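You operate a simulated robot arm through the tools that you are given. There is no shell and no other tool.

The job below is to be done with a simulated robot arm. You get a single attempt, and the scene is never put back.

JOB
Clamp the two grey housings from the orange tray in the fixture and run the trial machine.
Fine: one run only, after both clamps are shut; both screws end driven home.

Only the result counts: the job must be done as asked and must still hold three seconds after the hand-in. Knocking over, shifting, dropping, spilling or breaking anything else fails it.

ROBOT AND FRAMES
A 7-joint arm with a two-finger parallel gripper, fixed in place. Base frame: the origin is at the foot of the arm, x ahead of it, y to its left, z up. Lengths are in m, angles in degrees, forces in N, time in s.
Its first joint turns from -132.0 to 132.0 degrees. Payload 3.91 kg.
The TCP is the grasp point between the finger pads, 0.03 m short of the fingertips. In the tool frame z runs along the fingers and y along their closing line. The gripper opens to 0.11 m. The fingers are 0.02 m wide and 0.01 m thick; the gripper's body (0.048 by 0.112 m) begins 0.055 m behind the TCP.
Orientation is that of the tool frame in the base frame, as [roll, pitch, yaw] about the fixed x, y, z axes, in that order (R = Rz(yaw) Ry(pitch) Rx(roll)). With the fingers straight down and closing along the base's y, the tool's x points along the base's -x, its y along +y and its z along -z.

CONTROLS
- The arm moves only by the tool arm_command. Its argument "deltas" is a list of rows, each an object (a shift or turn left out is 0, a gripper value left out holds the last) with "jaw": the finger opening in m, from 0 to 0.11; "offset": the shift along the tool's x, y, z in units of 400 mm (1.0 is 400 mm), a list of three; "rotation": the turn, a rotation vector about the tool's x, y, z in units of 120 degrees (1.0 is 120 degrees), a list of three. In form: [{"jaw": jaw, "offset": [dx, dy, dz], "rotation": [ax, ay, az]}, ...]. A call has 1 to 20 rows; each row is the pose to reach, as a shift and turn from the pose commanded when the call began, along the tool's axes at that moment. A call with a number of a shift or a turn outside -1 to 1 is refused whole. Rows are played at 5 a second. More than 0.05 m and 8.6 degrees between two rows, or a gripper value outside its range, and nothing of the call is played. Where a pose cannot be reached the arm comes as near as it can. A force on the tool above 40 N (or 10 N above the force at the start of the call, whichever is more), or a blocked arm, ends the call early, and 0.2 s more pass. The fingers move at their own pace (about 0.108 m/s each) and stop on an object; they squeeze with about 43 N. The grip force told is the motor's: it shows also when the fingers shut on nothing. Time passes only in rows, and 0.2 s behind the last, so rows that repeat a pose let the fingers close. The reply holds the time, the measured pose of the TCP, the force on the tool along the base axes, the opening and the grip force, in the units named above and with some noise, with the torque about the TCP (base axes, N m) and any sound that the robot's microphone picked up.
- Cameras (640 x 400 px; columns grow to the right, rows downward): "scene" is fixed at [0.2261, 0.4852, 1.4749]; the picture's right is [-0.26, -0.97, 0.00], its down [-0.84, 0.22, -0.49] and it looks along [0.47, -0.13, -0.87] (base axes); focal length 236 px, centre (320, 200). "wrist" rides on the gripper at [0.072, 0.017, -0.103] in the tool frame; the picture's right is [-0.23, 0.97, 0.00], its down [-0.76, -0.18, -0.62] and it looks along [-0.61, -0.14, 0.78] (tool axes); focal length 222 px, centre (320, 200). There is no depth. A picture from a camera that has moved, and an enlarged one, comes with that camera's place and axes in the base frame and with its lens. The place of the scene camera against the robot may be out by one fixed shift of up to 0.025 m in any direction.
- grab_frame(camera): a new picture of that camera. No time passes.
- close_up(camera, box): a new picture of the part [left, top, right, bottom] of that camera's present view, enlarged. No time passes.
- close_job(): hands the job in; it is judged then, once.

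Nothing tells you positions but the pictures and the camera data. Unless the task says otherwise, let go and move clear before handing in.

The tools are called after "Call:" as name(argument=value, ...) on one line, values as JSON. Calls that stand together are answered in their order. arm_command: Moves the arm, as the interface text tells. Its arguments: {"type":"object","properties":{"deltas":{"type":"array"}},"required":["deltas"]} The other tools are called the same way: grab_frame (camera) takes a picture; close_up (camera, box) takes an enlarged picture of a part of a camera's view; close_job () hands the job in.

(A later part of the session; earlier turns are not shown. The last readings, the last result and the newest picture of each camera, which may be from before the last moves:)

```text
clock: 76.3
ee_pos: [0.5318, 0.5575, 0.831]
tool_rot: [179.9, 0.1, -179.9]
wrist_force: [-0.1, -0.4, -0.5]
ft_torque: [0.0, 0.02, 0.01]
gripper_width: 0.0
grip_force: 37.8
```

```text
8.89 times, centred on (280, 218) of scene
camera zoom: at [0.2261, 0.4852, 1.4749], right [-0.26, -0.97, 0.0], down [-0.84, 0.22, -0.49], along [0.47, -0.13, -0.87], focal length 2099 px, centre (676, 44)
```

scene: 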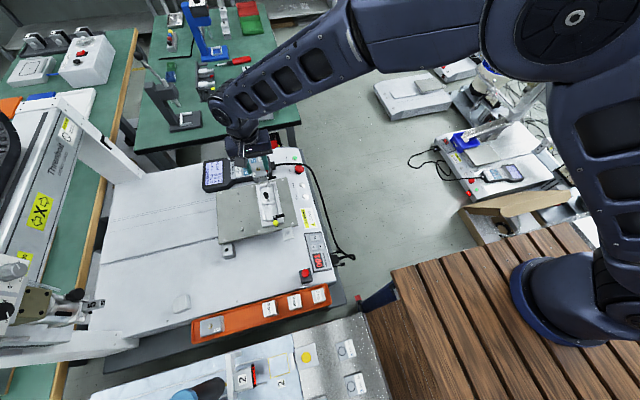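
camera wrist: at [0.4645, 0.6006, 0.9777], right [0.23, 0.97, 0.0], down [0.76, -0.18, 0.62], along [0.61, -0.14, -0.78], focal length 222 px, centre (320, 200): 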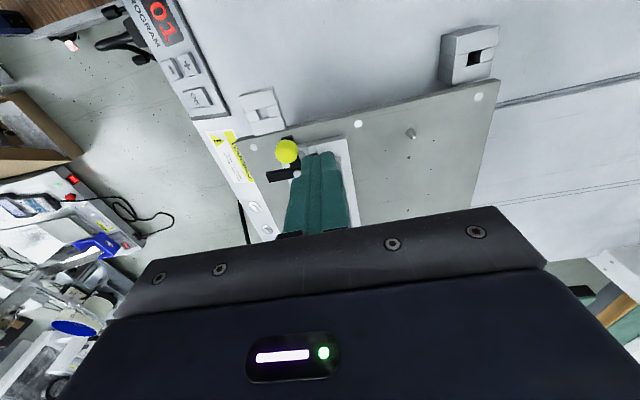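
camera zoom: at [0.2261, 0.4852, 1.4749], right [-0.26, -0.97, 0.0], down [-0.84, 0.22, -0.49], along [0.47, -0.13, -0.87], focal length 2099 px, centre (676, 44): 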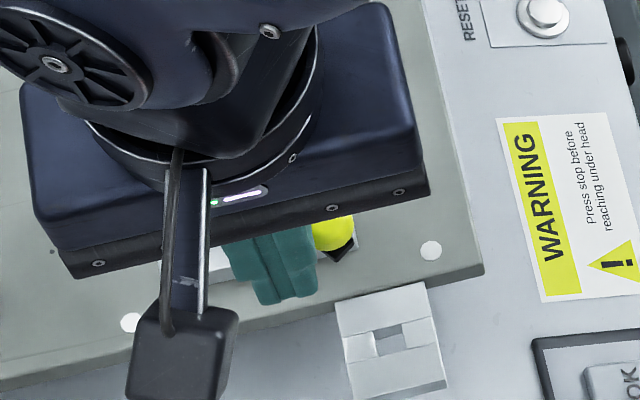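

The lever is swinging freely with negligible force. I'll continue along the arc toward the closed position.

Call:
arm_command(deltas=[{"jaw": 0.0, "offset": [-0.0008, -0.011, 0]}, {"jaw": 0.0, "offset": [-0.0015, -0.022, 0]}, {"jaw": 0.0, "offset": [-0.0045, -0.0325, 0]}, {"jaw": 0.0, "offset": [-0.0083, -0.043, 0]}, {"jaw": 0.0, "offset": [-0.014, -0.052, 0]}, {"jaw": 0.0, "offset": [-0.0205, -0.0613, 0]}, {"jaw": 0.0, "offset": [-0.0285, -0.069, 0]}, {"jaw": 0.0, "offset": [-0.037, -0.076, 0]}, {"jaw": 0.0, "offset": [-0.037, -0.076, 0]}])

Call:
close_up(camera="wrist", box=[220, 80, 400, 220])

Call:
close_up(camera="scene", box=[250, 195, 310, 240])

```text
clock: 78.3
ee_pos: [0.5448, 0.527, 0.8319]
tool_rot: [-180.0, 0.1, 180.0]
wrist_force: [-3.7, 1.9, -0.4]
ft_torque: [0.02, 0.08, 0.03]
gripper_width: 0.0
grip_force: 37.8
```

```text
2.86 times, centred on (310, 150) of wrist
camera zoom: at [0.4728, 0.5457, 0.9349], right [0.23, 0.97, 0.0], down [0.76, -0.18, 0.62], along [0.61, -0.14, -0.78], focal length 635 px, centre (349, 343)
```

zoom: 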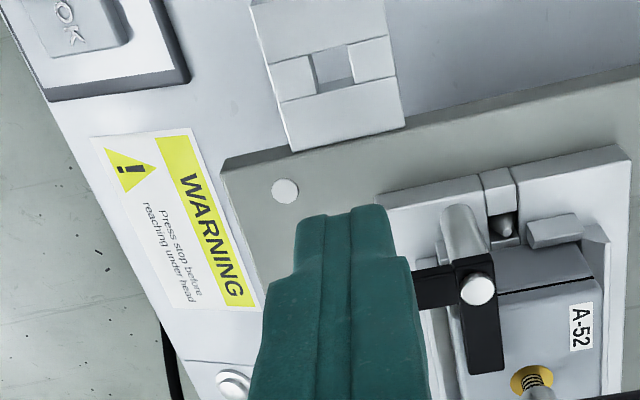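

```text
8.89 times, centred on (280, 218) of scene
camera zoom: at [0.2261, 0.4852, 1.4749], right [-0.26, -0.97, 0.0], down [-0.84, 0.22, -0.49], along [0.47, -0.13, -0.87], focal length 2099 px, centre (676, 44)
```

zoom: 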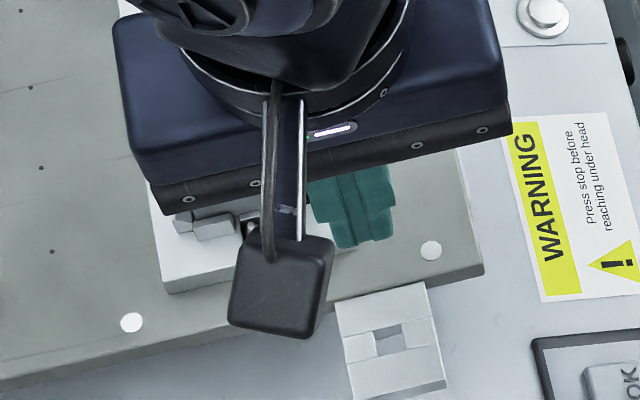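

The arm now lies over A-52. I'll push about 3 mm further to feel for the end stop.

Call:
arm_command(deltas=[{"jaw": 0.0, "offset": [-0.003, 0, 0]}, {"jaw": 0.0, "offset": [-0.006, 0, 0]}, {"jaw": 0.0, "offset": [-0.008, 0, 0]}, {"jaw": 0.0, "offset": [-0.008, 0, 0]}])

Call:
close_up(camera="wrist", box=[280, 110, 400, 220])

```text
clock: 79.5
ee_pos: [0.545, 0.5275, 0.8308]
tool_rot: [-179.8, -0.3, -179.7]
wrist_force: [-9.7, 0.7, -0.7]
ft_torque: [-0.08, 0.11, 0.02]
gripper_width: 0.0
grip_force: 37.3
stopped in row 4: the force on the tool passed its limit at 41 N (the readings are from after the stop); the commanded pose is now the measured one
```

```text
3.64 times, centred on (340, 165) of wrist
camera zoom: at [0.4733, 0.546, 0.9341], right [0.22, 0.97, 0.0], down [0.76, -0.17, 0.62], along [0.6, -0.14, -0.78], focal length 808 px, centre (247, 327)
```

zoom: 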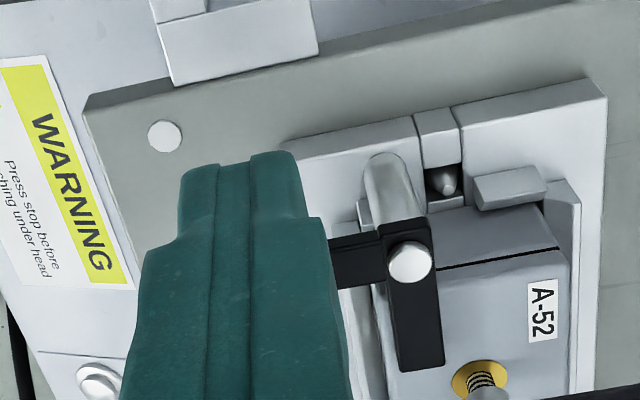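

That is a firm end stop (41 N): the yellow clamp is fully shut. I'll back off in −x and lift away, then look.

Call:
arm_command(deltas=[{"jaw": 0.0, "offset": [0.015, 0, 0], "rotation": [0.0017, -0.0025, 0.0025]}, {"jaw": 0.0, "offset": [0.035, 0, 0], "rotation": [0.0017, -0.0025, 0.0025]}, {"jaw": 0.0, "offset": [0.035, 0, -0.08], "rotation": [0.0017, -0.0025, 0.0025]}, {"jaw": 0.0, "offset": [0.035, 0, -0.18], "rotation": [0.0017, -0.0025, 0.0025]}, {"jaw": 0.0, "offset": [0.035, 0.08, -0.28], "rotation": [0.0017, -0.0025, 0.0025]}, {"jaw": 0.0, "offset": [0.035, 0.12, -0.3], "rotation": [0.0017, -0.0025, 0.0025]}, {"jaw": 0.0, "offset": [0.035, 0.12, -0.3], "rotation": [0.0017, -0.0025, 0.0025]}])

Call:
grab_frame(camera="wrist")

Call:
close_up(camera="wrist", box=[270, 80, 400, 180])

Call:
close_up(camera="scene", box=[250, 190, 310, 240])

```text
refused: row 5 steps farther than a row can; nothing moved
```

```text
taken
camera wrist: at [0.4733, 0.546, 0.9341], right [0.22, 0.97, 0.0], down [0.76, -0.17, 0.62], along [0.6, -0.14, -0.78], focal length 222 px, centre (320, 200)
```

wrist: 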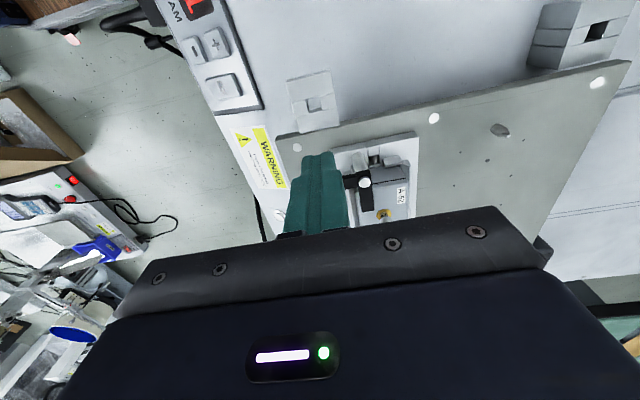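

```text
4.00 times, centred on (335, 130) of wrist
camera zoom: at [0.4733, 0.546, 0.9341], right [0.22, 0.97, 0.0], down [0.76, -0.17, 0.62], along [0.6, -0.14, -0.78], focal length 888 px, centre (260, 480)
```

zoom: 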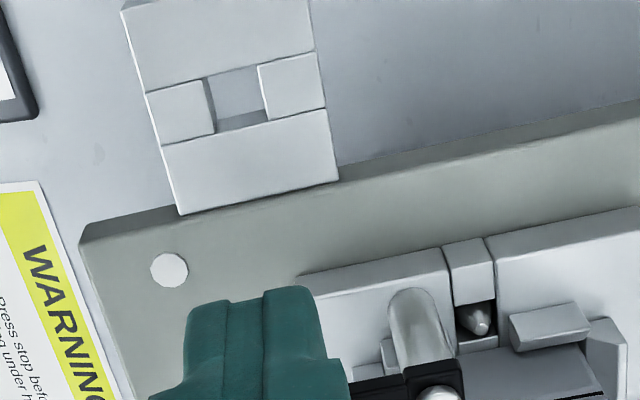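

```text
8.00 times, centred on (280, 215) of scene
camera zoom: at [0.2261, 0.4852, 1.4749], right [-0.26, -0.97, 0.0], down [-0.84, 0.22, -0.49], along [0.47, -0.13, -0.87], focal length 1889 px, centre (640, 80)
```

zoom: 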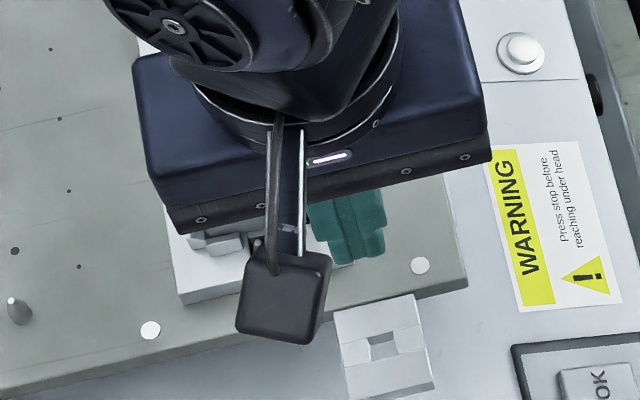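

One step was too long and nothing moved. I'll send the same retreat with smaller steps.

Call:
arm_command(deltas=[{"jaw": 0.0, "offset": [0.015, 0, 0], "rotation": [0.0017, -0.0025, 0.0025]}, {"jaw": 0.0, "offset": [0.035, 0, 0], "rotation": [0.0017, -0.0025, 0.0025]}, {"jaw": 0.0, "offset": [0.035, 0, -0.08], "rotation": [0.0017, -0.0025, 0.0025]}, {"jaw": 0.0, "offset": [0.035, 0, -0.17], "rotation": [0.0017, -0.0025, 0.0025]}, {"jaw": 0.0, "offset": [0.035, 0.04, -0.25], "rotation": [0.0017, -0.0025, 0.0025]}, {"jaw": 0.0, "offset": [0.035, 0.1, -0.3], "rotation": [0.0017, -0.0025, 0.0025]}, {"jaw": 0.0, "offset": [0.035, 0.12, -0.3], "rotation": [0.0017, -0.0025, 0.0025]}])

Call:
grab_frame(camera="wrist")

Call:
close_up(camera="wrist", box=[270, 80, 400, 180])

Call:
close_up(camera="scene", box=[250, 190, 310, 240])

```text
clock: 81.1
ee_pos: [0.5333, 0.5751, 0.9519]
tool_rot: [-179.7, 0.1, 179.8]
wrist_force: [0.9, -0.4, 0.4]
ft_torque: [0.04, -0.02, 0.01]
gripper_width: 0.0001
grip_force: 38.0
```

```text
taken
camera wrist: at [0.4602, 0.5935, 1.0547], right [0.23, 0.97, 0.0], down [0.76, -0.18, 0.63], along [0.61, -0.15, -0.78], focal length 222 px, centre (320, 200)
```

wrist: 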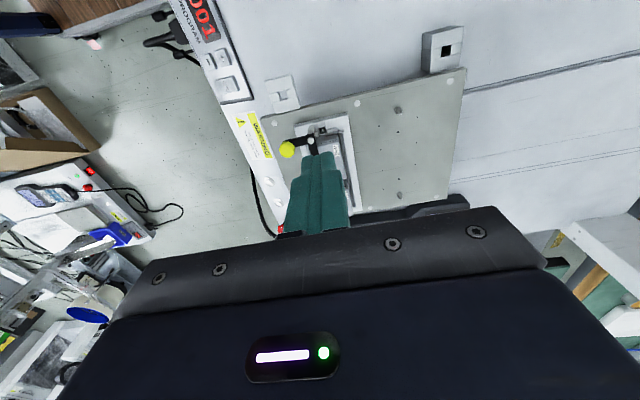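

```text
4.00 times, centred on (335, 130) of wrist
camera zoom: at [0.4602, 0.5935, 1.0547], right [0.23, 0.97, 0.0], down [0.76, -0.18, 0.63], along [0.61, -0.15, -0.78], focal length 888 px, centre (260, 480)
```

zoom: 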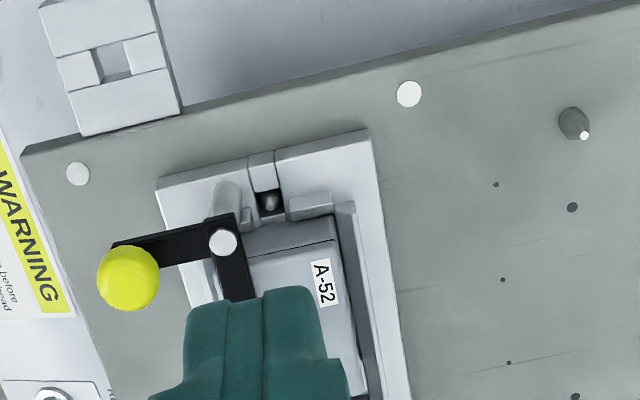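

```text
8.00 times, centred on (280, 215) of scene
camera zoom: at [0.2261, 0.4852, 1.4749], right [-0.26, -0.97, 0.0], down [-0.84, 0.22, -0.49], along [0.47, -0.13, -0.87], focal length 1889 px, centre (640, 80)
```

zoom: 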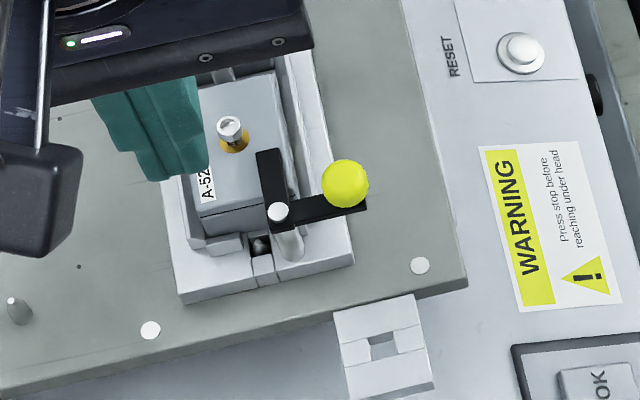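

The yellow clamp is shut over A-52. Next, the red clamp: I'll open the fingers, move forward and view the red lever and the nearby pendant to plan a safe push.

Call:
arm_command(deltas=[{"jaw": 0.09, "offset": [-0.08, 0.015, 0], "rotation": [-0.0025, 0, -0.0017]}, {"jaw": 0.09, "offset": [-0.16, 0.03, 0], "rotation": [-0.0025, 0, -0.0017]}, {"jaw": 0.09, "offset": [-0.24, 0.045, 0], "rotation": [-0.0025, 0, -0.0017]}, {"jaw": 0.09, "offset": [-0.305, 0.0625, 0], "rotation": [-0.0025, 0, -0.0017]}, {"jaw": 0.09, "offset": [-0.305, 0.0625, 0], "rotation": [-0.0025, 0, -0.0017]}])

Call:
grab_frame(camera="wrist")

Call:
close_up(camera="wrist", box=[260, 80, 400, 210])

Call:
arm_command(deltas=[{"jaw": 0.09, "offset": [-0.1, 0, 0]}, {"jaw": 0.09, "offset": [-0.2, 0, 0]}, {"jaw": 0.09, "offset": [-0.2, 0, 0]}])

Call:
grab_frame(camera="wrist")

Call:
close_up(camera="wrist", box=[240, 20, 400, 160])

```text
clock: 82.3
ee_pos: [0.6542, 0.5986, 0.9523]
tool_rot: [-180.0, 0.1, 180.0]
wrist_force: [-0.9, 0.3, 0.1]
ft_torque: [0.02, -0.01, -0.02]
gripper_width: 0.0898
grip_force: 0.1
```

```text
taken
camera wrist: at [0.5817, 0.6178, 1.0542], right [0.23, 0.97, 0.0], down [0.76, -0.18, 0.62], along [0.61, -0.14, -0.78], focal length 222 px, centre (320, 200)
```

wrist: 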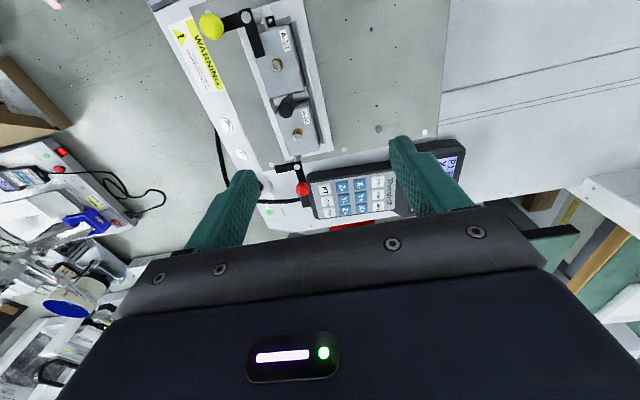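

```text
3.08 times, centred on (330, 145) of wrist
camera zoom: at [0.5817, 0.6178, 1.0542], right [0.23, 0.97, 0.0], down [0.76, -0.18, 0.62], along [0.61, -0.14, -0.78], focal length 684 px, centre (289, 369)
```

zoom: 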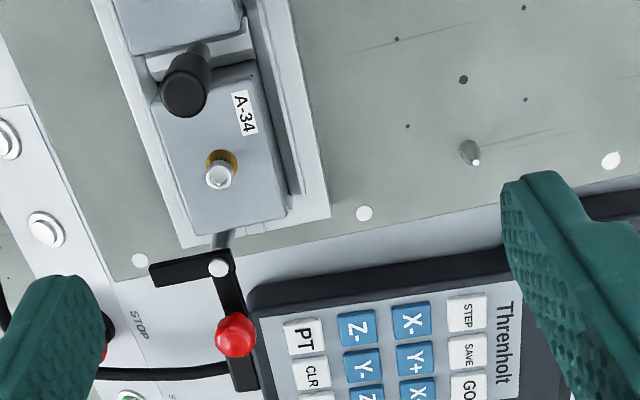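

```text
clock: 83.1
ee_pos: [0.7351, 0.5994, 0.951]
tool_rot: [-179.9, 0.1, 180.0]
wrist_force: [-0.3, 0.7, 0.7]
ft_torque: [-0.03, -0.03, 0.0]
gripper_width: 0.0902
grip_force: 0.1
```

```text
taken
camera wrist: at [0.6616, 0.6176, 1.0539], right [0.23, 0.97, 0.0], down [0.76, -0.18, 0.62], along [0.61, -0.14, -0.78], focal length 222 px, centre (320, 200)
```

wrist: 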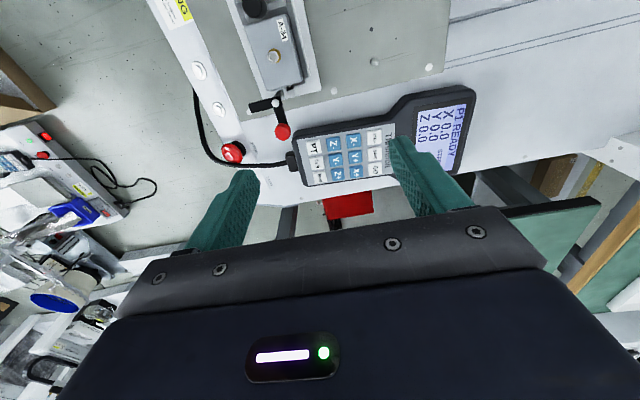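

```text
2.86 times, centred on (320, 90) of wrist
camera zoom: at [0.6616, 0.6176, 1.0539], right [0.23, 0.97, 0.0], down [0.76, -0.18, 0.62], along [0.61, -0.14, -0.78], focal length 635 px, centre (320, 514)
```

zoom: 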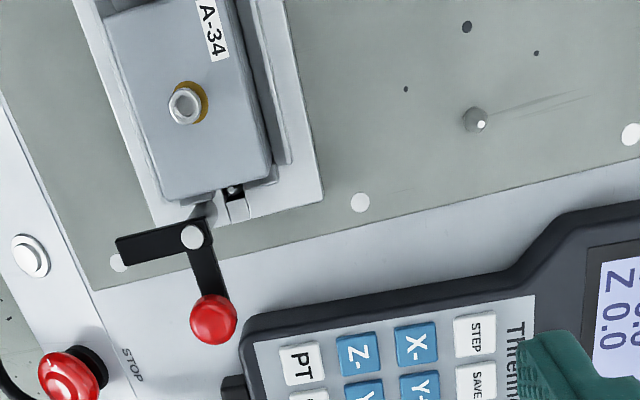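

The red lever triangulates to pivot (0.716, 0.556) and knob (0.743, 0.556, 0.817). The pendant's top is at z ≈ 0.742, well below the fingertips. I'll close the fingers and take position on the +y side of the red knob.

Call:
arm_command(deltas=[{"jaw": 0.0, "offset": [-0.01, -0.02, 0]}, {"jaw": 0.0, "offset": [-0.0223, -0.0413, 0.03]}, {"jaw": 0.0, "offset": [-0.0223, -0.0413, 0.1]}, {"jaw": 0.0, "offset": [-0.0223, -0.0413, 0.1775]}, {"jaw": 0.0, "offset": [-0.0223, -0.0413, 0.1775]}])

Call:
grab_frame(camera="wrist")

Call:
close_up(camera="wrist", box=[240, 80, 400, 220])

Call:
close_up(camera="scene", box=[230, 140, 320, 210])

```text
clock: 84.3
ee_pos: [0.7464, 0.5855, 0.8807]
tool_rot: [180.0, 0.0, -180.0]
wrist_force: [-0.6, -0.2, 0.8]
ft_torque: [0.01, -0.01, -0.02]
gripper_width: 0.0003
grip_force: 38.0
```

```text
taken
camera wrist: at [0.6725, 0.6029, 0.9824], right [0.23, 0.97, 0.0], down [0.76, -0.18, 0.62], along [0.61, -0.14, -0.78], focal length 222 px, centre (320, 200)
```

wrist: 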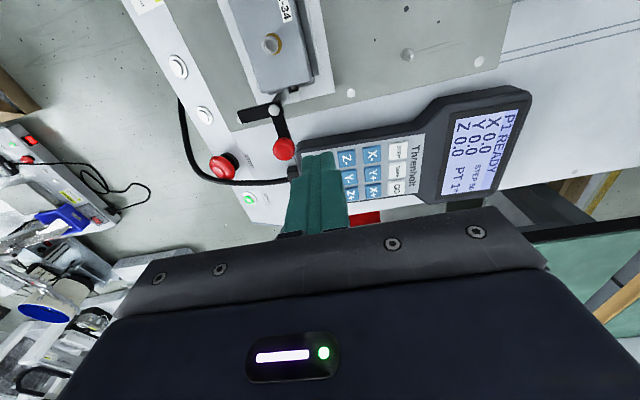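

```text
2.86 times, centred on (320, 150) of wrist
camera zoom: at [0.6725, 0.6029, 0.9824], right [0.23, 0.97, 0.0], down [0.76, -0.18, 0.62], along [0.61, -0.14, -0.78], focal length 635 px, centre (320, 343)
```

zoom: 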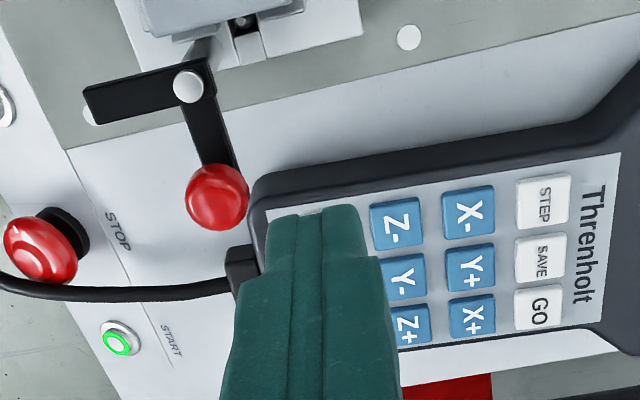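

```text
5.71 times, centred on (275, 175) of scene
camera zoom: at [0.2261, 0.4852, 1.4749], right [-0.26, -0.97, 0.0], down [-0.84, 0.22, -0.49], along [0.47, -0.13, -0.87], focal length 1349 px, centre (577, 343)
```

zoom: 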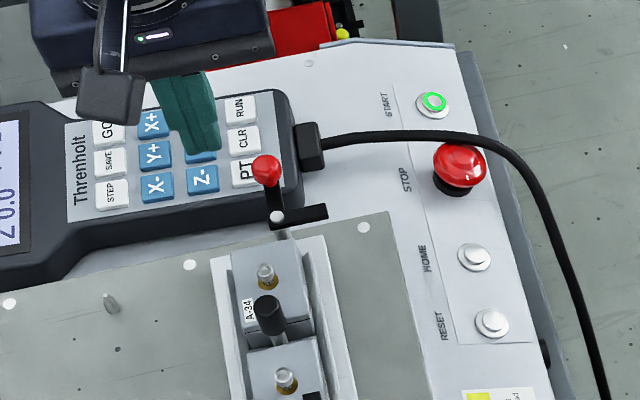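

Positioned about 10 mm off the red knob on its +y side. Lowering to knob height and pushing through the first third.

Call:
arm_command(deltas=[{"jaw": 0.0, "offset": [0, 0, 0.04]}, {"jaw": 0.0, "offset": [0, 0, 0.08]}, {"jaw": 0.0, "offset": [0, 0, 0.115]}, {"jaw": 0.0, "offset": [0, 0, 0.115]}])

Call:
arm_command(deltas=[{"jaw": 0.0, "offset": [0.0015, -0.013, 0]}, {"jaw": 0.0, "offset": [0.003, -0.0265, 0]}, {"jaw": 0.0, "offset": [-0.002, -0.036, 0]}, {"jaw": 0.0, "offset": [-0.007, -0.046, 0]}, {"jaw": 0.0, "offset": [-0.0095, -0.057, 0]}, {"jaw": 0.0, "offset": [-0.0115, -0.0675, 0]}, {"jaw": 0.0, "offset": [-0.0115, -0.0675, 0]}])

Call:
close_up(camera="wrist", box=[220, 80, 400, 220])

Call:
close_up(camera="scene", box=[240, 150, 310, 200])

```text
clock: 85.3
ee_pos: [0.7439, 0.5845, 0.8346]
tool_rot: [179.9, 0.2, 179.9]
wrist_force: [-0.2, -0.3, 0.0]
ft_torque: [0.01, 0.02, 0.0]
gripper_width: 0.0001
grip_force: 37.3
```

```text
clock: 86.9
ee_pos: [0.7498, 0.5577, 0.8339]
tool_rot: [-179.9, 0.1, 180.0]
wrist_force: [0.3, 0.4, -0.3]
ft_torque: [0.0, 0.01, 0.02]
gripper_width: 0.0001
grip_force: 37.4
```

```text
2.86 times, centred on (310, 150) of wrist
camera zoom: at [0.6765, 0.5747, 0.9368], right [0.23, 0.97, 0.0], down [0.76, -0.18, 0.62], along [0.61, -0.14, -0.78], focal length 635 px, centre (349, 343)
```

zoom: 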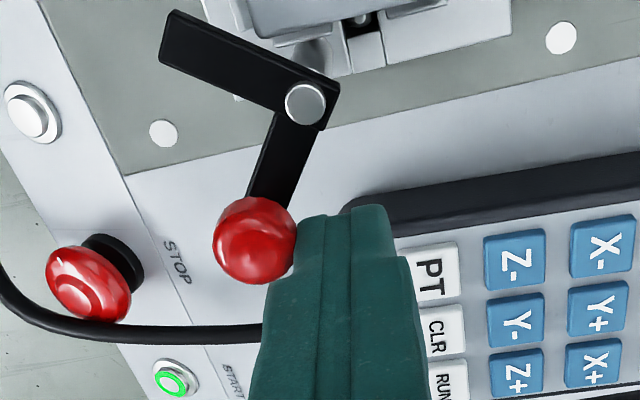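

```text
8.00 times, centred on (275, 175) of scene
camera zoom: at [0.2261, 0.4852, 1.4749], right [-0.26, -0.97, 0.0], down [-0.84, 0.22, -0.49], along [0.47, -0.13, -0.87], focal length 1889 px, centre (680, 400)
```

zoom: 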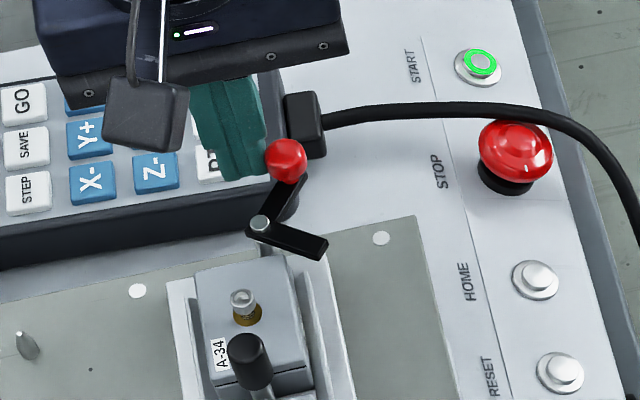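

The red lever is swinging smoothly. Continuing the arc to the closed position.

Call:
arm_command(deltas=[{"jaw": 0.0, "offset": [0.0005, -0.011, 0]}, {"jaw": 0.0, "offset": [0.00125, -0.022, 0]}, {"jaw": 0.0, "offset": [0.0045, -0.0325, 0]}, {"jaw": 0.0, "offset": [0.008, -0.0428, 0]}, {"jaw": 0.0, "offset": [0.0135, -0.052, 0]}, {"jaw": 0.0, "offset": [0.02, -0.0613, 0]}, {"jaw": 0.0, "offset": [0.028, -0.069, 0]}, {"jaw": 0.0, "offset": [0.0363, -0.0758, 0]}, {"jaw": 0.0, "offset": [0.0363, -0.0758, 0]}])

Call:
close_up(camera="wrist", box=[220, 60, 400, 220])

Call:
close_up(camera="scene", box=[240, 150, 310, 200])

```text
clock: 88.9
ee_pos: [0.7347, 0.5255, 0.835]
tool_rot: [-180.0, 0.2, 179.9]
wrist_force: [4.9, 0.4, 0.3]
ft_torque: [0.09, -0.05, -0.03]
gripper_width: 0.0
grip_force: 38.0
```

```text
2.50 times, centred on (310, 140) of wrist
camera zoom: at [0.6619, 0.5443, 0.9374], right [0.23, 0.97, 0.0], down [0.76, -0.18, 0.62], along [0.61, -0.14, -0.78], focal length 555 px, centre (345, 350)
```

zoom: 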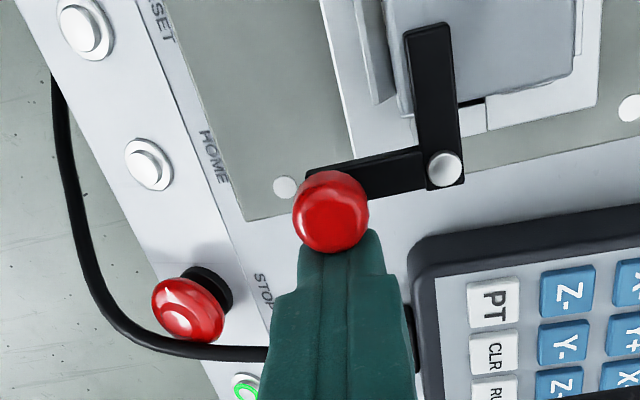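

```text
8.00 times, centred on (275, 175) of scene
camera zoom: at [0.2261, 0.4852, 1.4749], right [-0.26, -0.97, 0.0], down [-0.84, 0.22, -0.49], along [0.47, -0.13, -0.87], focal length 1889 px, centre (680, 400)
```

zoom: 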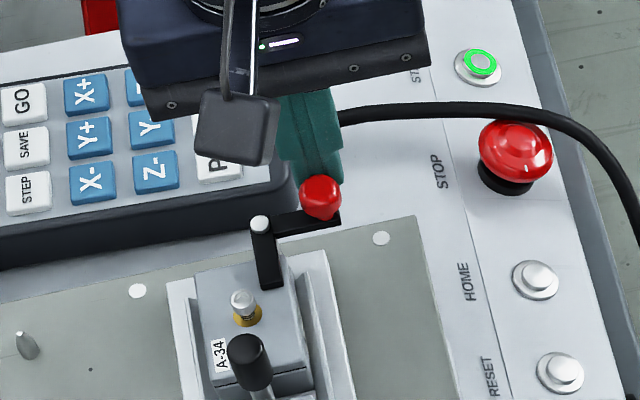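

The red arm now lies over A-34. A small extra push will confirm the end stop.

Call:
arm_command(deltas=[{"jaw": 0.0, "offset": [0.003, 0, 0]}, {"jaw": 0.0, "offset": [0.006, 0, 0]}, {"jaw": 0.0, "offset": [0.008, 0, 0]}, {"jaw": 0.0, "offset": [0.008, 0, 0]}])

Call:
close_up(camera="wrist", box=[220, 60, 400, 220])

```text
clock: 89.9
ee_pos: [0.7339, 0.5259, 0.8354]
tool_rot: [179.9, 0.3, 179.9]
wrist_force: [36.8, 3.2, 1.2]
ft_torque: [0.03, -0.69, -0.05]
gripper_width: 0.0
grip_force: 38.0
```

```text
2.50 times, centred on (310, 140) of wrist
camera zoom: at [0.6606, 0.544, 0.9372], right [0.23, 0.97, 0.0], down [0.76, -0.18, 0.63], along [0.61, -0.14, -0.78], focal length 555 px, centre (345, 350)
```

zoom: 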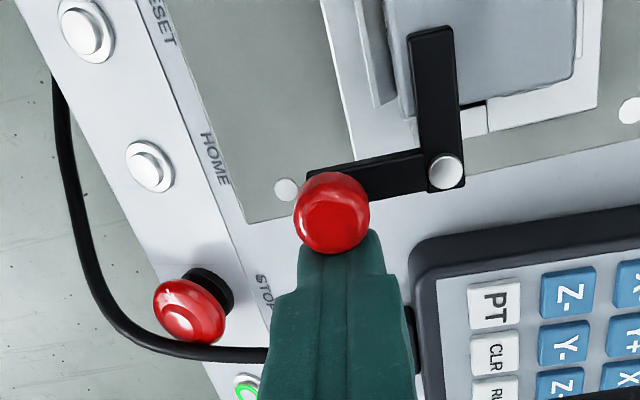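

36.8 N against a firm end stop: the red clamp is fully shut. I'll back off in +x, lift away, and then look over both clamps and the machine controls before starting anything.

Call:
arm_command(deltas=[{"jaw": 0.0, "offset": [-0.015, 0, 0]}, {"jaw": 0.0, "offset": [-0.035, 0, 0]}, {"jaw": 0.0, "offset": [-0.035, 0, -0.07]}, {"jaw": 0.0, "offset": [-0.035, 0, -0.15]}, {"jaw": 0.0, "offset": [-0.035, 0, -0.23]}, {"jaw": 0.0, "offset": [0.04, 0.0, -0.28]}, {"jaw": 0.0, "offset": [0.13, 0.03, -0.32]}, {"jaw": 0.0, "offset": [0.22, 0.06, -0.34]}, {"jaw": 0.0, "offset": [0.22, 0.06, -0.34]}])

Call:
grab_frame(camera="wrist")

Call:
grab_frame(camera="scene")

Call:
close_up(camera="wrist", box=[230, 0, 370, 180])

Call:
close_up(camera="scene", box=[20, 270, 120, 340])

```text
clock: 91.9
ee_pos: [0.644, 0.5504, 0.9689]
tool_rot: [180.0, 0.1, -179.9]
wrist_force: [-0.2, -1.2, -0.2]
ft_torque: [0.04, -0.01, -0.01]
gripper_width: 0.0
grip_force: 38.2
```

```text
taken
camera wrist: at [0.57, 0.5686, 1.0719], right [0.23, 0.97, 0.0], down [0.76, -0.18, 0.62], along [0.61, -0.14, -0.78], focal length 222 px, centre (320, 200)
```

wrist: 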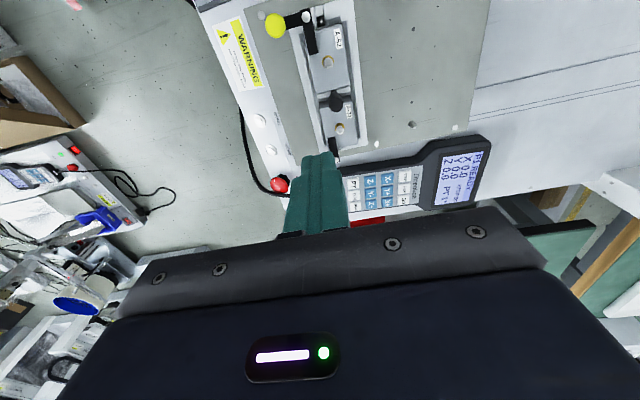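

```text
taken
```

scene: 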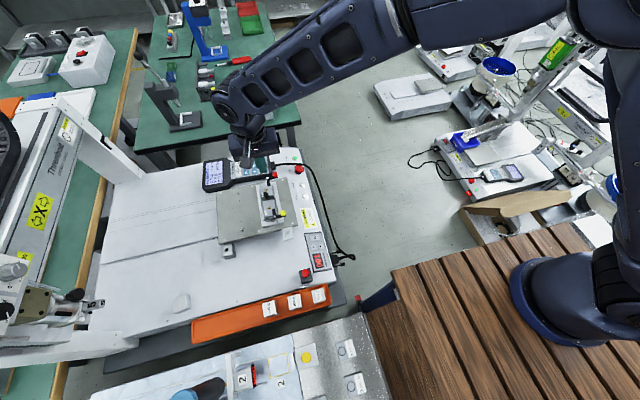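

```text
2.22 times, centred on (300, 90) of wrist
camera zoom: at [0.57, 0.5686, 1.0719], right [0.23, 0.97, 0.0], down [0.76, -0.18, 0.62], along [0.61, -0.14, -0.78], focal length 494 px, centre (364, 444)
```

zoom: 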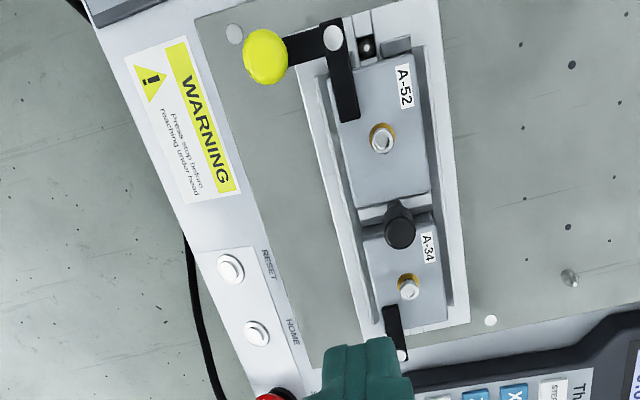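

```text
5.71 times, centred on (70, 305) of scene
camera zoom: at [0.2261, 0.4852, 1.4749], right [-0.26, -0.97, 0.0], down [-0.84, 0.22, -0.49], along [0.47, -0.13, -0.87], focal length 1349 px, centre (1749, -400)
```

zoom: 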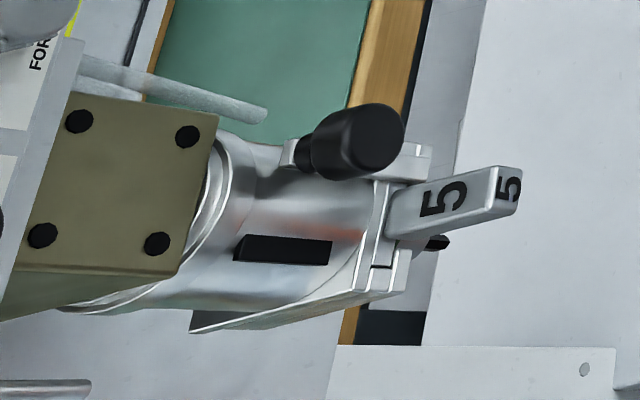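

Both clamps lie over their housings. Before starting I'll read the head's dials, the program panel and the rest of the surroundings.

Call:
close_up(camera="scene", box=[0, 240, 70, 340])

Call:
close_up(camera="scene", box=[295, 225, 345, 290])

Call:
close_up(camera="scene", box=[0, 80, 130, 260])

Call:
close_up(camera="scene", box=[235, 120, 325, 210])

Call:
close_up(camera="scene", box=[0, 0, 140, 110])

Call:
close_up(camera="scene", box=[240, 310, 400, 400])

```text
4.00 times, centred on (35, 290) of scene
camera zoom: at [0.2261, 0.4852, 1.4749], right [-0.26, -0.97, 0.0], down [-0.84, 0.22, -0.49], along [0.47, -0.13, -0.87], focal length 944 px, centre (1460, -160)
```

zoom: 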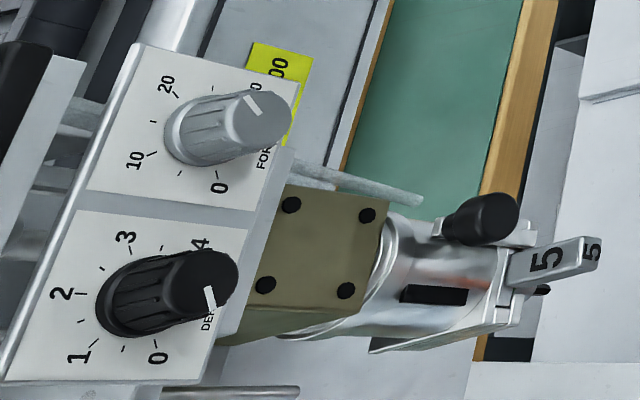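

```text
6.15 times, centred on (320, 258) of scene
camera zoom: at [0.2261, 0.4852, 1.4749], right [-0.26, -0.97, 0.0], down [-0.84, 0.22, -0.49], along [0.47, -0.13, -0.87], focal length 1453 px, centre (320, -154)
```

zoom: 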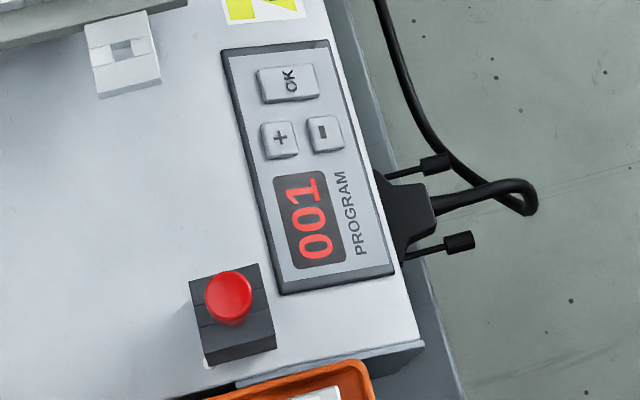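

```text
2.22 times, centred on (65, 170) of scene
camera zoom: at [0.2261, 0.4852, 1.4749], right [-0.26, -0.97, 0.0], down [-0.84, 0.22, -0.49], along [0.47, -0.13, -0.87], focal length 525 px, centre (887, 267)
```

zoom: 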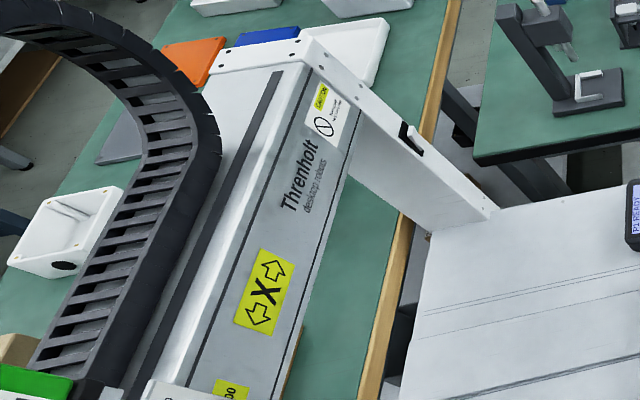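

```text
4.44 times, centred on (280, 165) of scene
camera zoom: at [0.2261, 0.4852, 1.4749], right [-0.26, -0.97, 0.0], down [-0.84, 0.22, -0.49], along [0.47, -0.13, -0.87], focal length 1049 px, centre (498, 356)
```

zoom: 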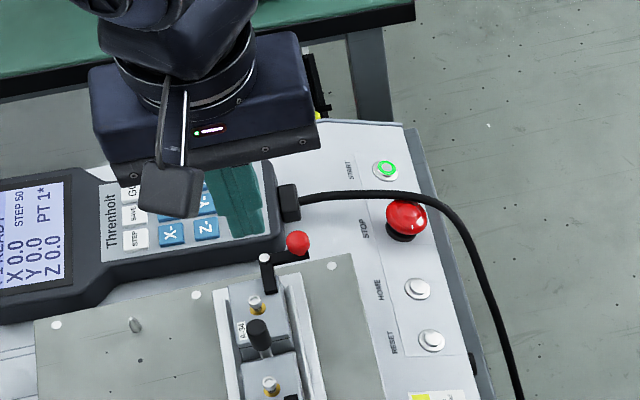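

```text
3.64 times, centred on (70, 55) of scene
camera zoom: at [0.2261, 0.4852, 1.4749], right [-0.26, -0.97, 0.0], down [-0.84, 0.22, -0.49], along [0.47, -0.13, -0.87], focal length 859 px, centre (1229, 727)
```

zoom: 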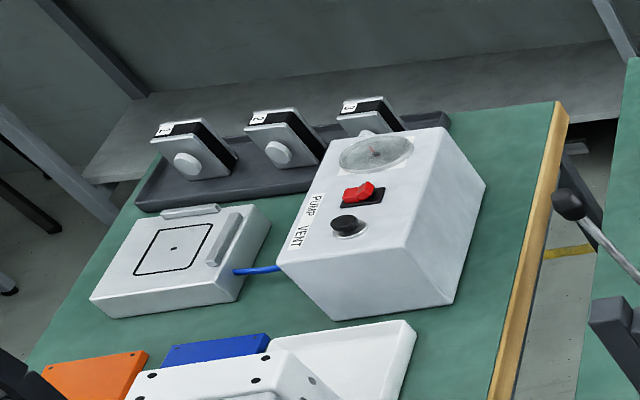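

```text
4.00 times, centred on (320, 355) of scene
camera zoom: at [0.2261, 0.4852, 1.4749], right [-0.26, -0.97, 0.0], down [-0.84, 0.22, -0.49], along [0.47, -0.13, -0.87], focal length 944 px, centre (320, -420)
```

zoom: 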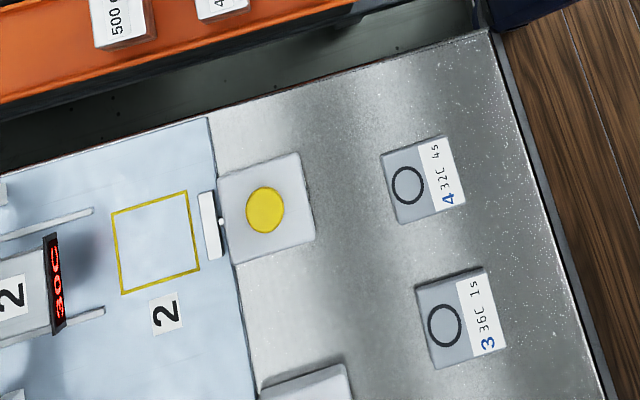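

Everything points to the labelled START button (green ring, pendant reads "P1 READY") as the run control. I'll move over that corner and locate START, STOP and the cable precisely before pressing once.

Call:
arm_command(deltas=[{"jaw": 0.0, "offset": [-0.1, -0.04, 0]}, {"jaw": 0.0, "offset": [-0.2, -0.08, 0]}, {"jaw": 0.0, "offset": [-0.27, -0.12, 0]}, {"jaw": 0.0, "offset": [-0.27, -0.16, 0.04]}, {"jaw": 0.0, "offset": [-0.27, -0.16, 0.04]}])

Call:
grab_frame(camera="wrist")

Call:
close_up(camera="wrist", box=[220, 40, 400, 180])

```text
clock: 93.1
ee_pos: [0.7522, 0.4861, 0.955]
tool_rot: [-180.0, 0.2, 180.0]
wrist_force: [-0.4, -0.2, -0.3]
ft_torque: [0.02, 0.01, -0.01]
gripper_width: 0.0
grip_force: 38.0
```

```text
taken
camera wrist: at [0.6794, 0.504, 1.057], right [0.23, 0.97, 0.0], down [0.76, -0.18, 0.62], along [0.61, -0.14, -0.78], focal length 222 px, centre (320, 200)
```

wrist: 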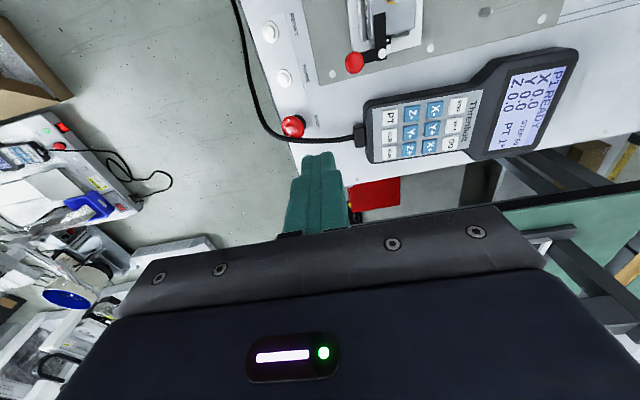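

```text
2.86 times, centred on (310, 110) of wrist
camera zoom: at [0.6794, 0.504, 1.057], right [0.23, 0.97, 0.0], down [0.76, -0.18, 0.62], along [0.61, -0.14, -0.78], focal length 635 px, centre (349, 457)
```

zoom: 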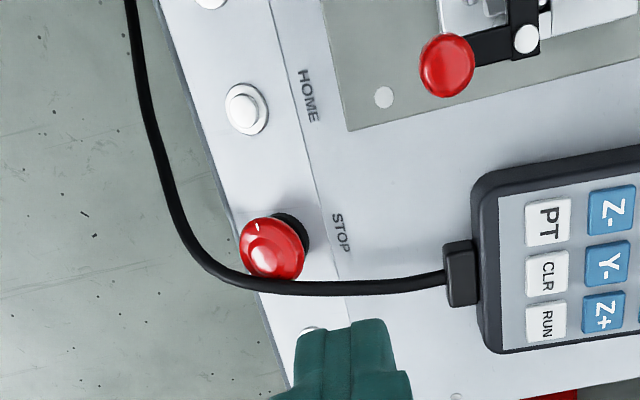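

START is partly hidden behind the closed fingers here. I'll shift sideways for a clear view, then take a second, lower view to triangulate it accurately.

Call:
arm_command(deltas=[{"jaw": 0.0, "offset": [0, 0.1, 0]}, {"jaw": 0.0, "offset": [-0.05, 0.16, 0]}, {"jaw": 0.0, "offset": [-0.08, 0.16, 0]}, {"jaw": 0.0, "offset": [-0.08, 0.16, 0]}])

Call:
close_up(camera="wrist", box=[190, 60, 350, 200])

Call:
arm_command(deltas=[{"jaw": 0.0, "offset": [0, 0, 0.1]}, {"jaw": 0.0, "offset": [0, 0, 0.2]}, {"jaw": 0.0, "offset": [0, 0, 0.27]}, {"jaw": 0.0, "offset": [0, 0, 0.27]}])

Call:
grab_frame(camera="wrist")

Call:
close_up(camera="wrist", box=[170, 80, 330, 220])

```text
clock: 94.1
ee_pos: [0.7844, 0.5505, 0.9546]
tool_rot: [179.9, 0.0, -180.0]
wrist_force: [-0.5, -0.5, -0.6]
ft_torque: [0.01, 0.0, 0.02]
gripper_width: 0.0
grip_force: 37.6
```

```text
2.86 times, centred on (270, 130) of wrist
camera zoom: at [0.7115, 0.5683, 1.0574], right [0.23, 0.97, 0.0], down [0.76, -0.18, 0.62], along [0.61, -0.14, -0.78], focal length 635 px, centre (463, 400)
```

zoom: 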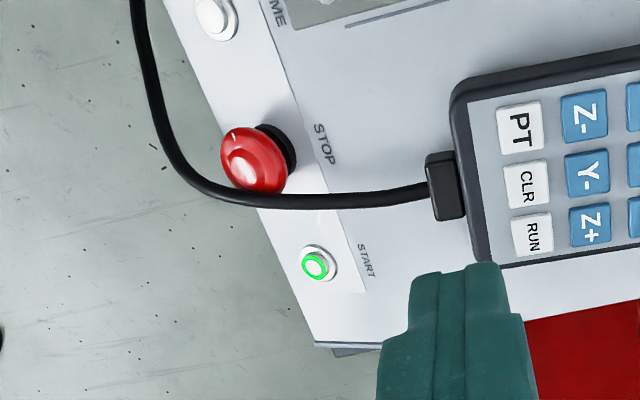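

```text
clock: 95.1
ee_pos: [0.7835, 0.551, 0.8465]
tool_rot: [180.0, 0.1, 179.9]
wrist_force: [-0.4, -0.6, 1.2]
ft_torque: [-0.01, -0.01, -0.02]
gripper_width: 0.0001
grip_force: 37.6
```

```text
taken
camera wrist: at [0.7112, 0.5689, 0.9488], right [0.23, 0.97, 0.0], down [0.76, -0.18, 0.62], along [0.61, -0.14, -0.78], focal length 222 px, centre (320, 200)
```

wrist: 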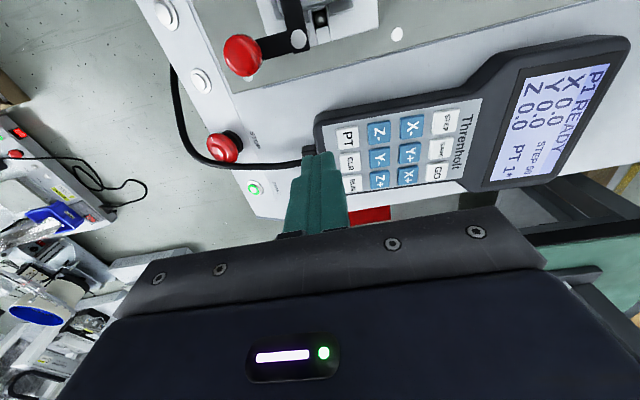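

```text
2.86 times, centred on (250, 150) of wrist
camera zoom: at [0.7112, 0.5689, 0.9488], right [0.23, 0.97, 0.0], down [0.76, -0.18, 0.62], along [0.61, -0.14, -0.78], focal length 635 px, centre (520, 343)
```

zoom: 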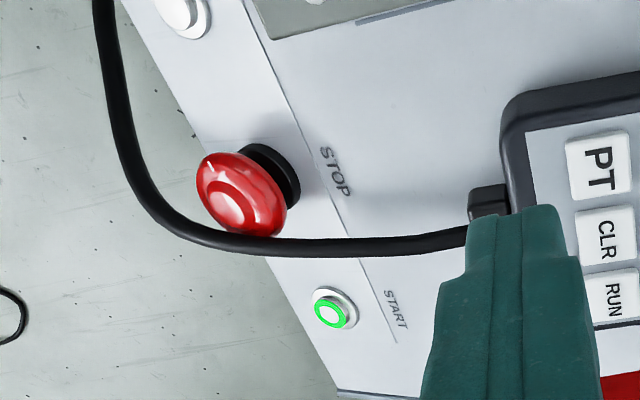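

START triangulates to about (0.862, 0.4415, 0.703), clear of the cable and 6–7 cm from STOP. I'll move the closed fingertips above it, staying high, and verify the alignment in the wrist view.

Call:
arm_command(deltas=[{"jaw": 0.0, "offset": [-0.04, -0.055, 0]}, {"jaw": 0.0, "offset": [-0.08, -0.11, 0]}, {"jaw": 0.0, "offset": [-0.12, -0.165, 0]}, {"jaw": 0.0, "offset": [-0.16, -0.22, 0]}, {"jaw": 0.0, "offset": [-0.196, -0.274, 0]}, {"jaw": 0.0, "offset": [-0.196, -0.274, 0.06]}, {"jaw": 0.0, "offset": [-0.196, -0.274, 0.12]}, {"jaw": 0.0, "offset": [-0.196, -0.274, 0.12]}])

Call:
grab_frame(camera="wrist")

Call:
close_up(camera="wrist", box=[250, 80, 390, 200])

Call:
close_up(camera="scene", box=[260, 120, 330, 190])

```text
clock: 96.9
ee_pos: [0.862, 0.4404, 0.7999]
tool_rot: [-180.0, 0.0, -180.0]
wrist_force: [-0.5, -1.0, -0.5]
ft_torque: [0.0, -0.02, -0.02]
gripper_width: 0.0
grip_force: 37.8
```

```text
taken
camera wrist: at [0.7882, 0.4588, 0.9018], right [0.23, 0.97, 0.0], down [0.76, -0.18, 0.62], along [0.61, -0.14, -0.78], focal length 222 px, centre (320, 200)
```

wrist: 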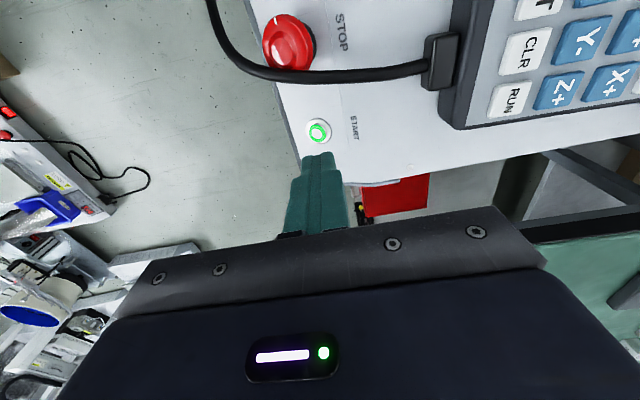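

```text
3.33 times, centred on (320, 140) of wrist
camera zoom: at [0.7882, 0.4588, 0.9018], right [0.23, 0.97, 0.0], down [0.76, -0.18, 0.62], along [0.61, -0.14, -0.78], focal length 740 px, centre (320, 400)
```

zoom: 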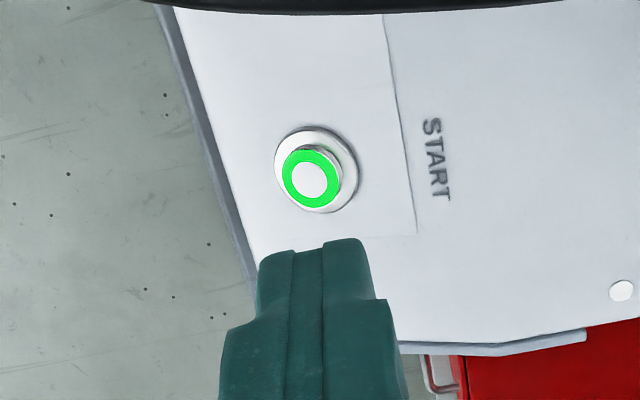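

```text
5.71 times, centred on (295, 155) of scene
camera zoom: at [0.2261, 0.4852, 1.4749], right [-0.26, -0.97, 0.0], down [-0.84, 0.22, -0.49], along [0.47, -0.13, -0.87], focal length 1349 px, centre (463, 457)
```

zoom: 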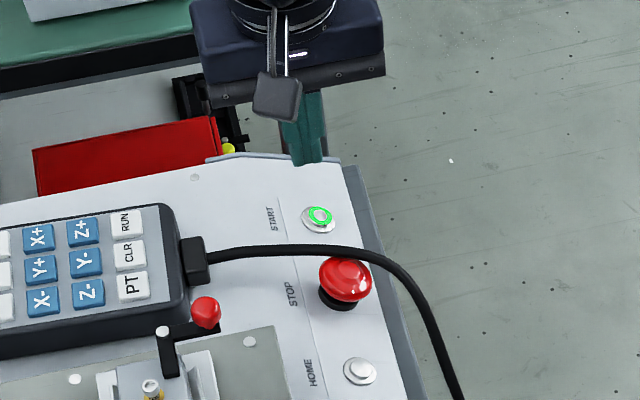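

START is about 4 mm further +x and 3.5 mm further −y than the fingertips. I'll correct that and lower to just above the button for a last check.

Call:
arm_command(deltas=[{"jaw": 0.0, "offset": [-0.01, -0.00875, 0]}, {"jaw": 0.0, "offset": [-0.01, -0.00875, 0.05]}, {"jaw": 0.0, "offset": [-0.01, -0.00875, 0.1]}, {"jaw": 0.0, "offset": [-0.01, -0.00875, 0.1]}])

Call:
close_up(camera="wrist", box=[260, 100, 380, 200])

Call:
close_up(camera="scene", box=[285, 140, 325, 180])

```text
clock: 97.9
ee_pos: [0.865, 0.438, 0.758]
tool_rot: [180.0, 0.2, -179.9]
wrist_force: [-0.3, 1.4, 0.1]
ft_torque: [0.0, 0.01, -0.01]
gripper_width: 0.0
grip_force: 37.2
```

```text
4.00 times, centred on (320, 150) of wrist
camera zoom: at [0.7926, 0.4561, 0.8605], right [0.23, 0.97, 0.0], down [0.76, -0.18, 0.62], along [0.61, -0.14, -0.78], focal length 888 px, centre (320, 400)
```

zoom: 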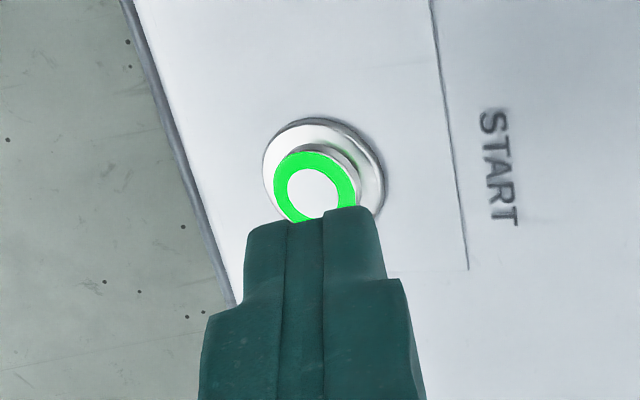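

```text
10.00 times, centred on (305, 160) of scene
camera zoom: at [0.2261, 0.4852, 1.4749], right [-0.26, -0.97, 0.0], down [-0.84, 0.22, -0.49], along [0.47, -0.13, -0.87], focal length 2361 px, centre (470, 600)
```

zoom: 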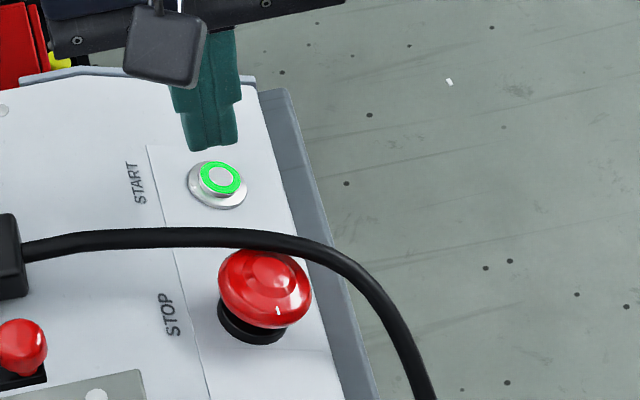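

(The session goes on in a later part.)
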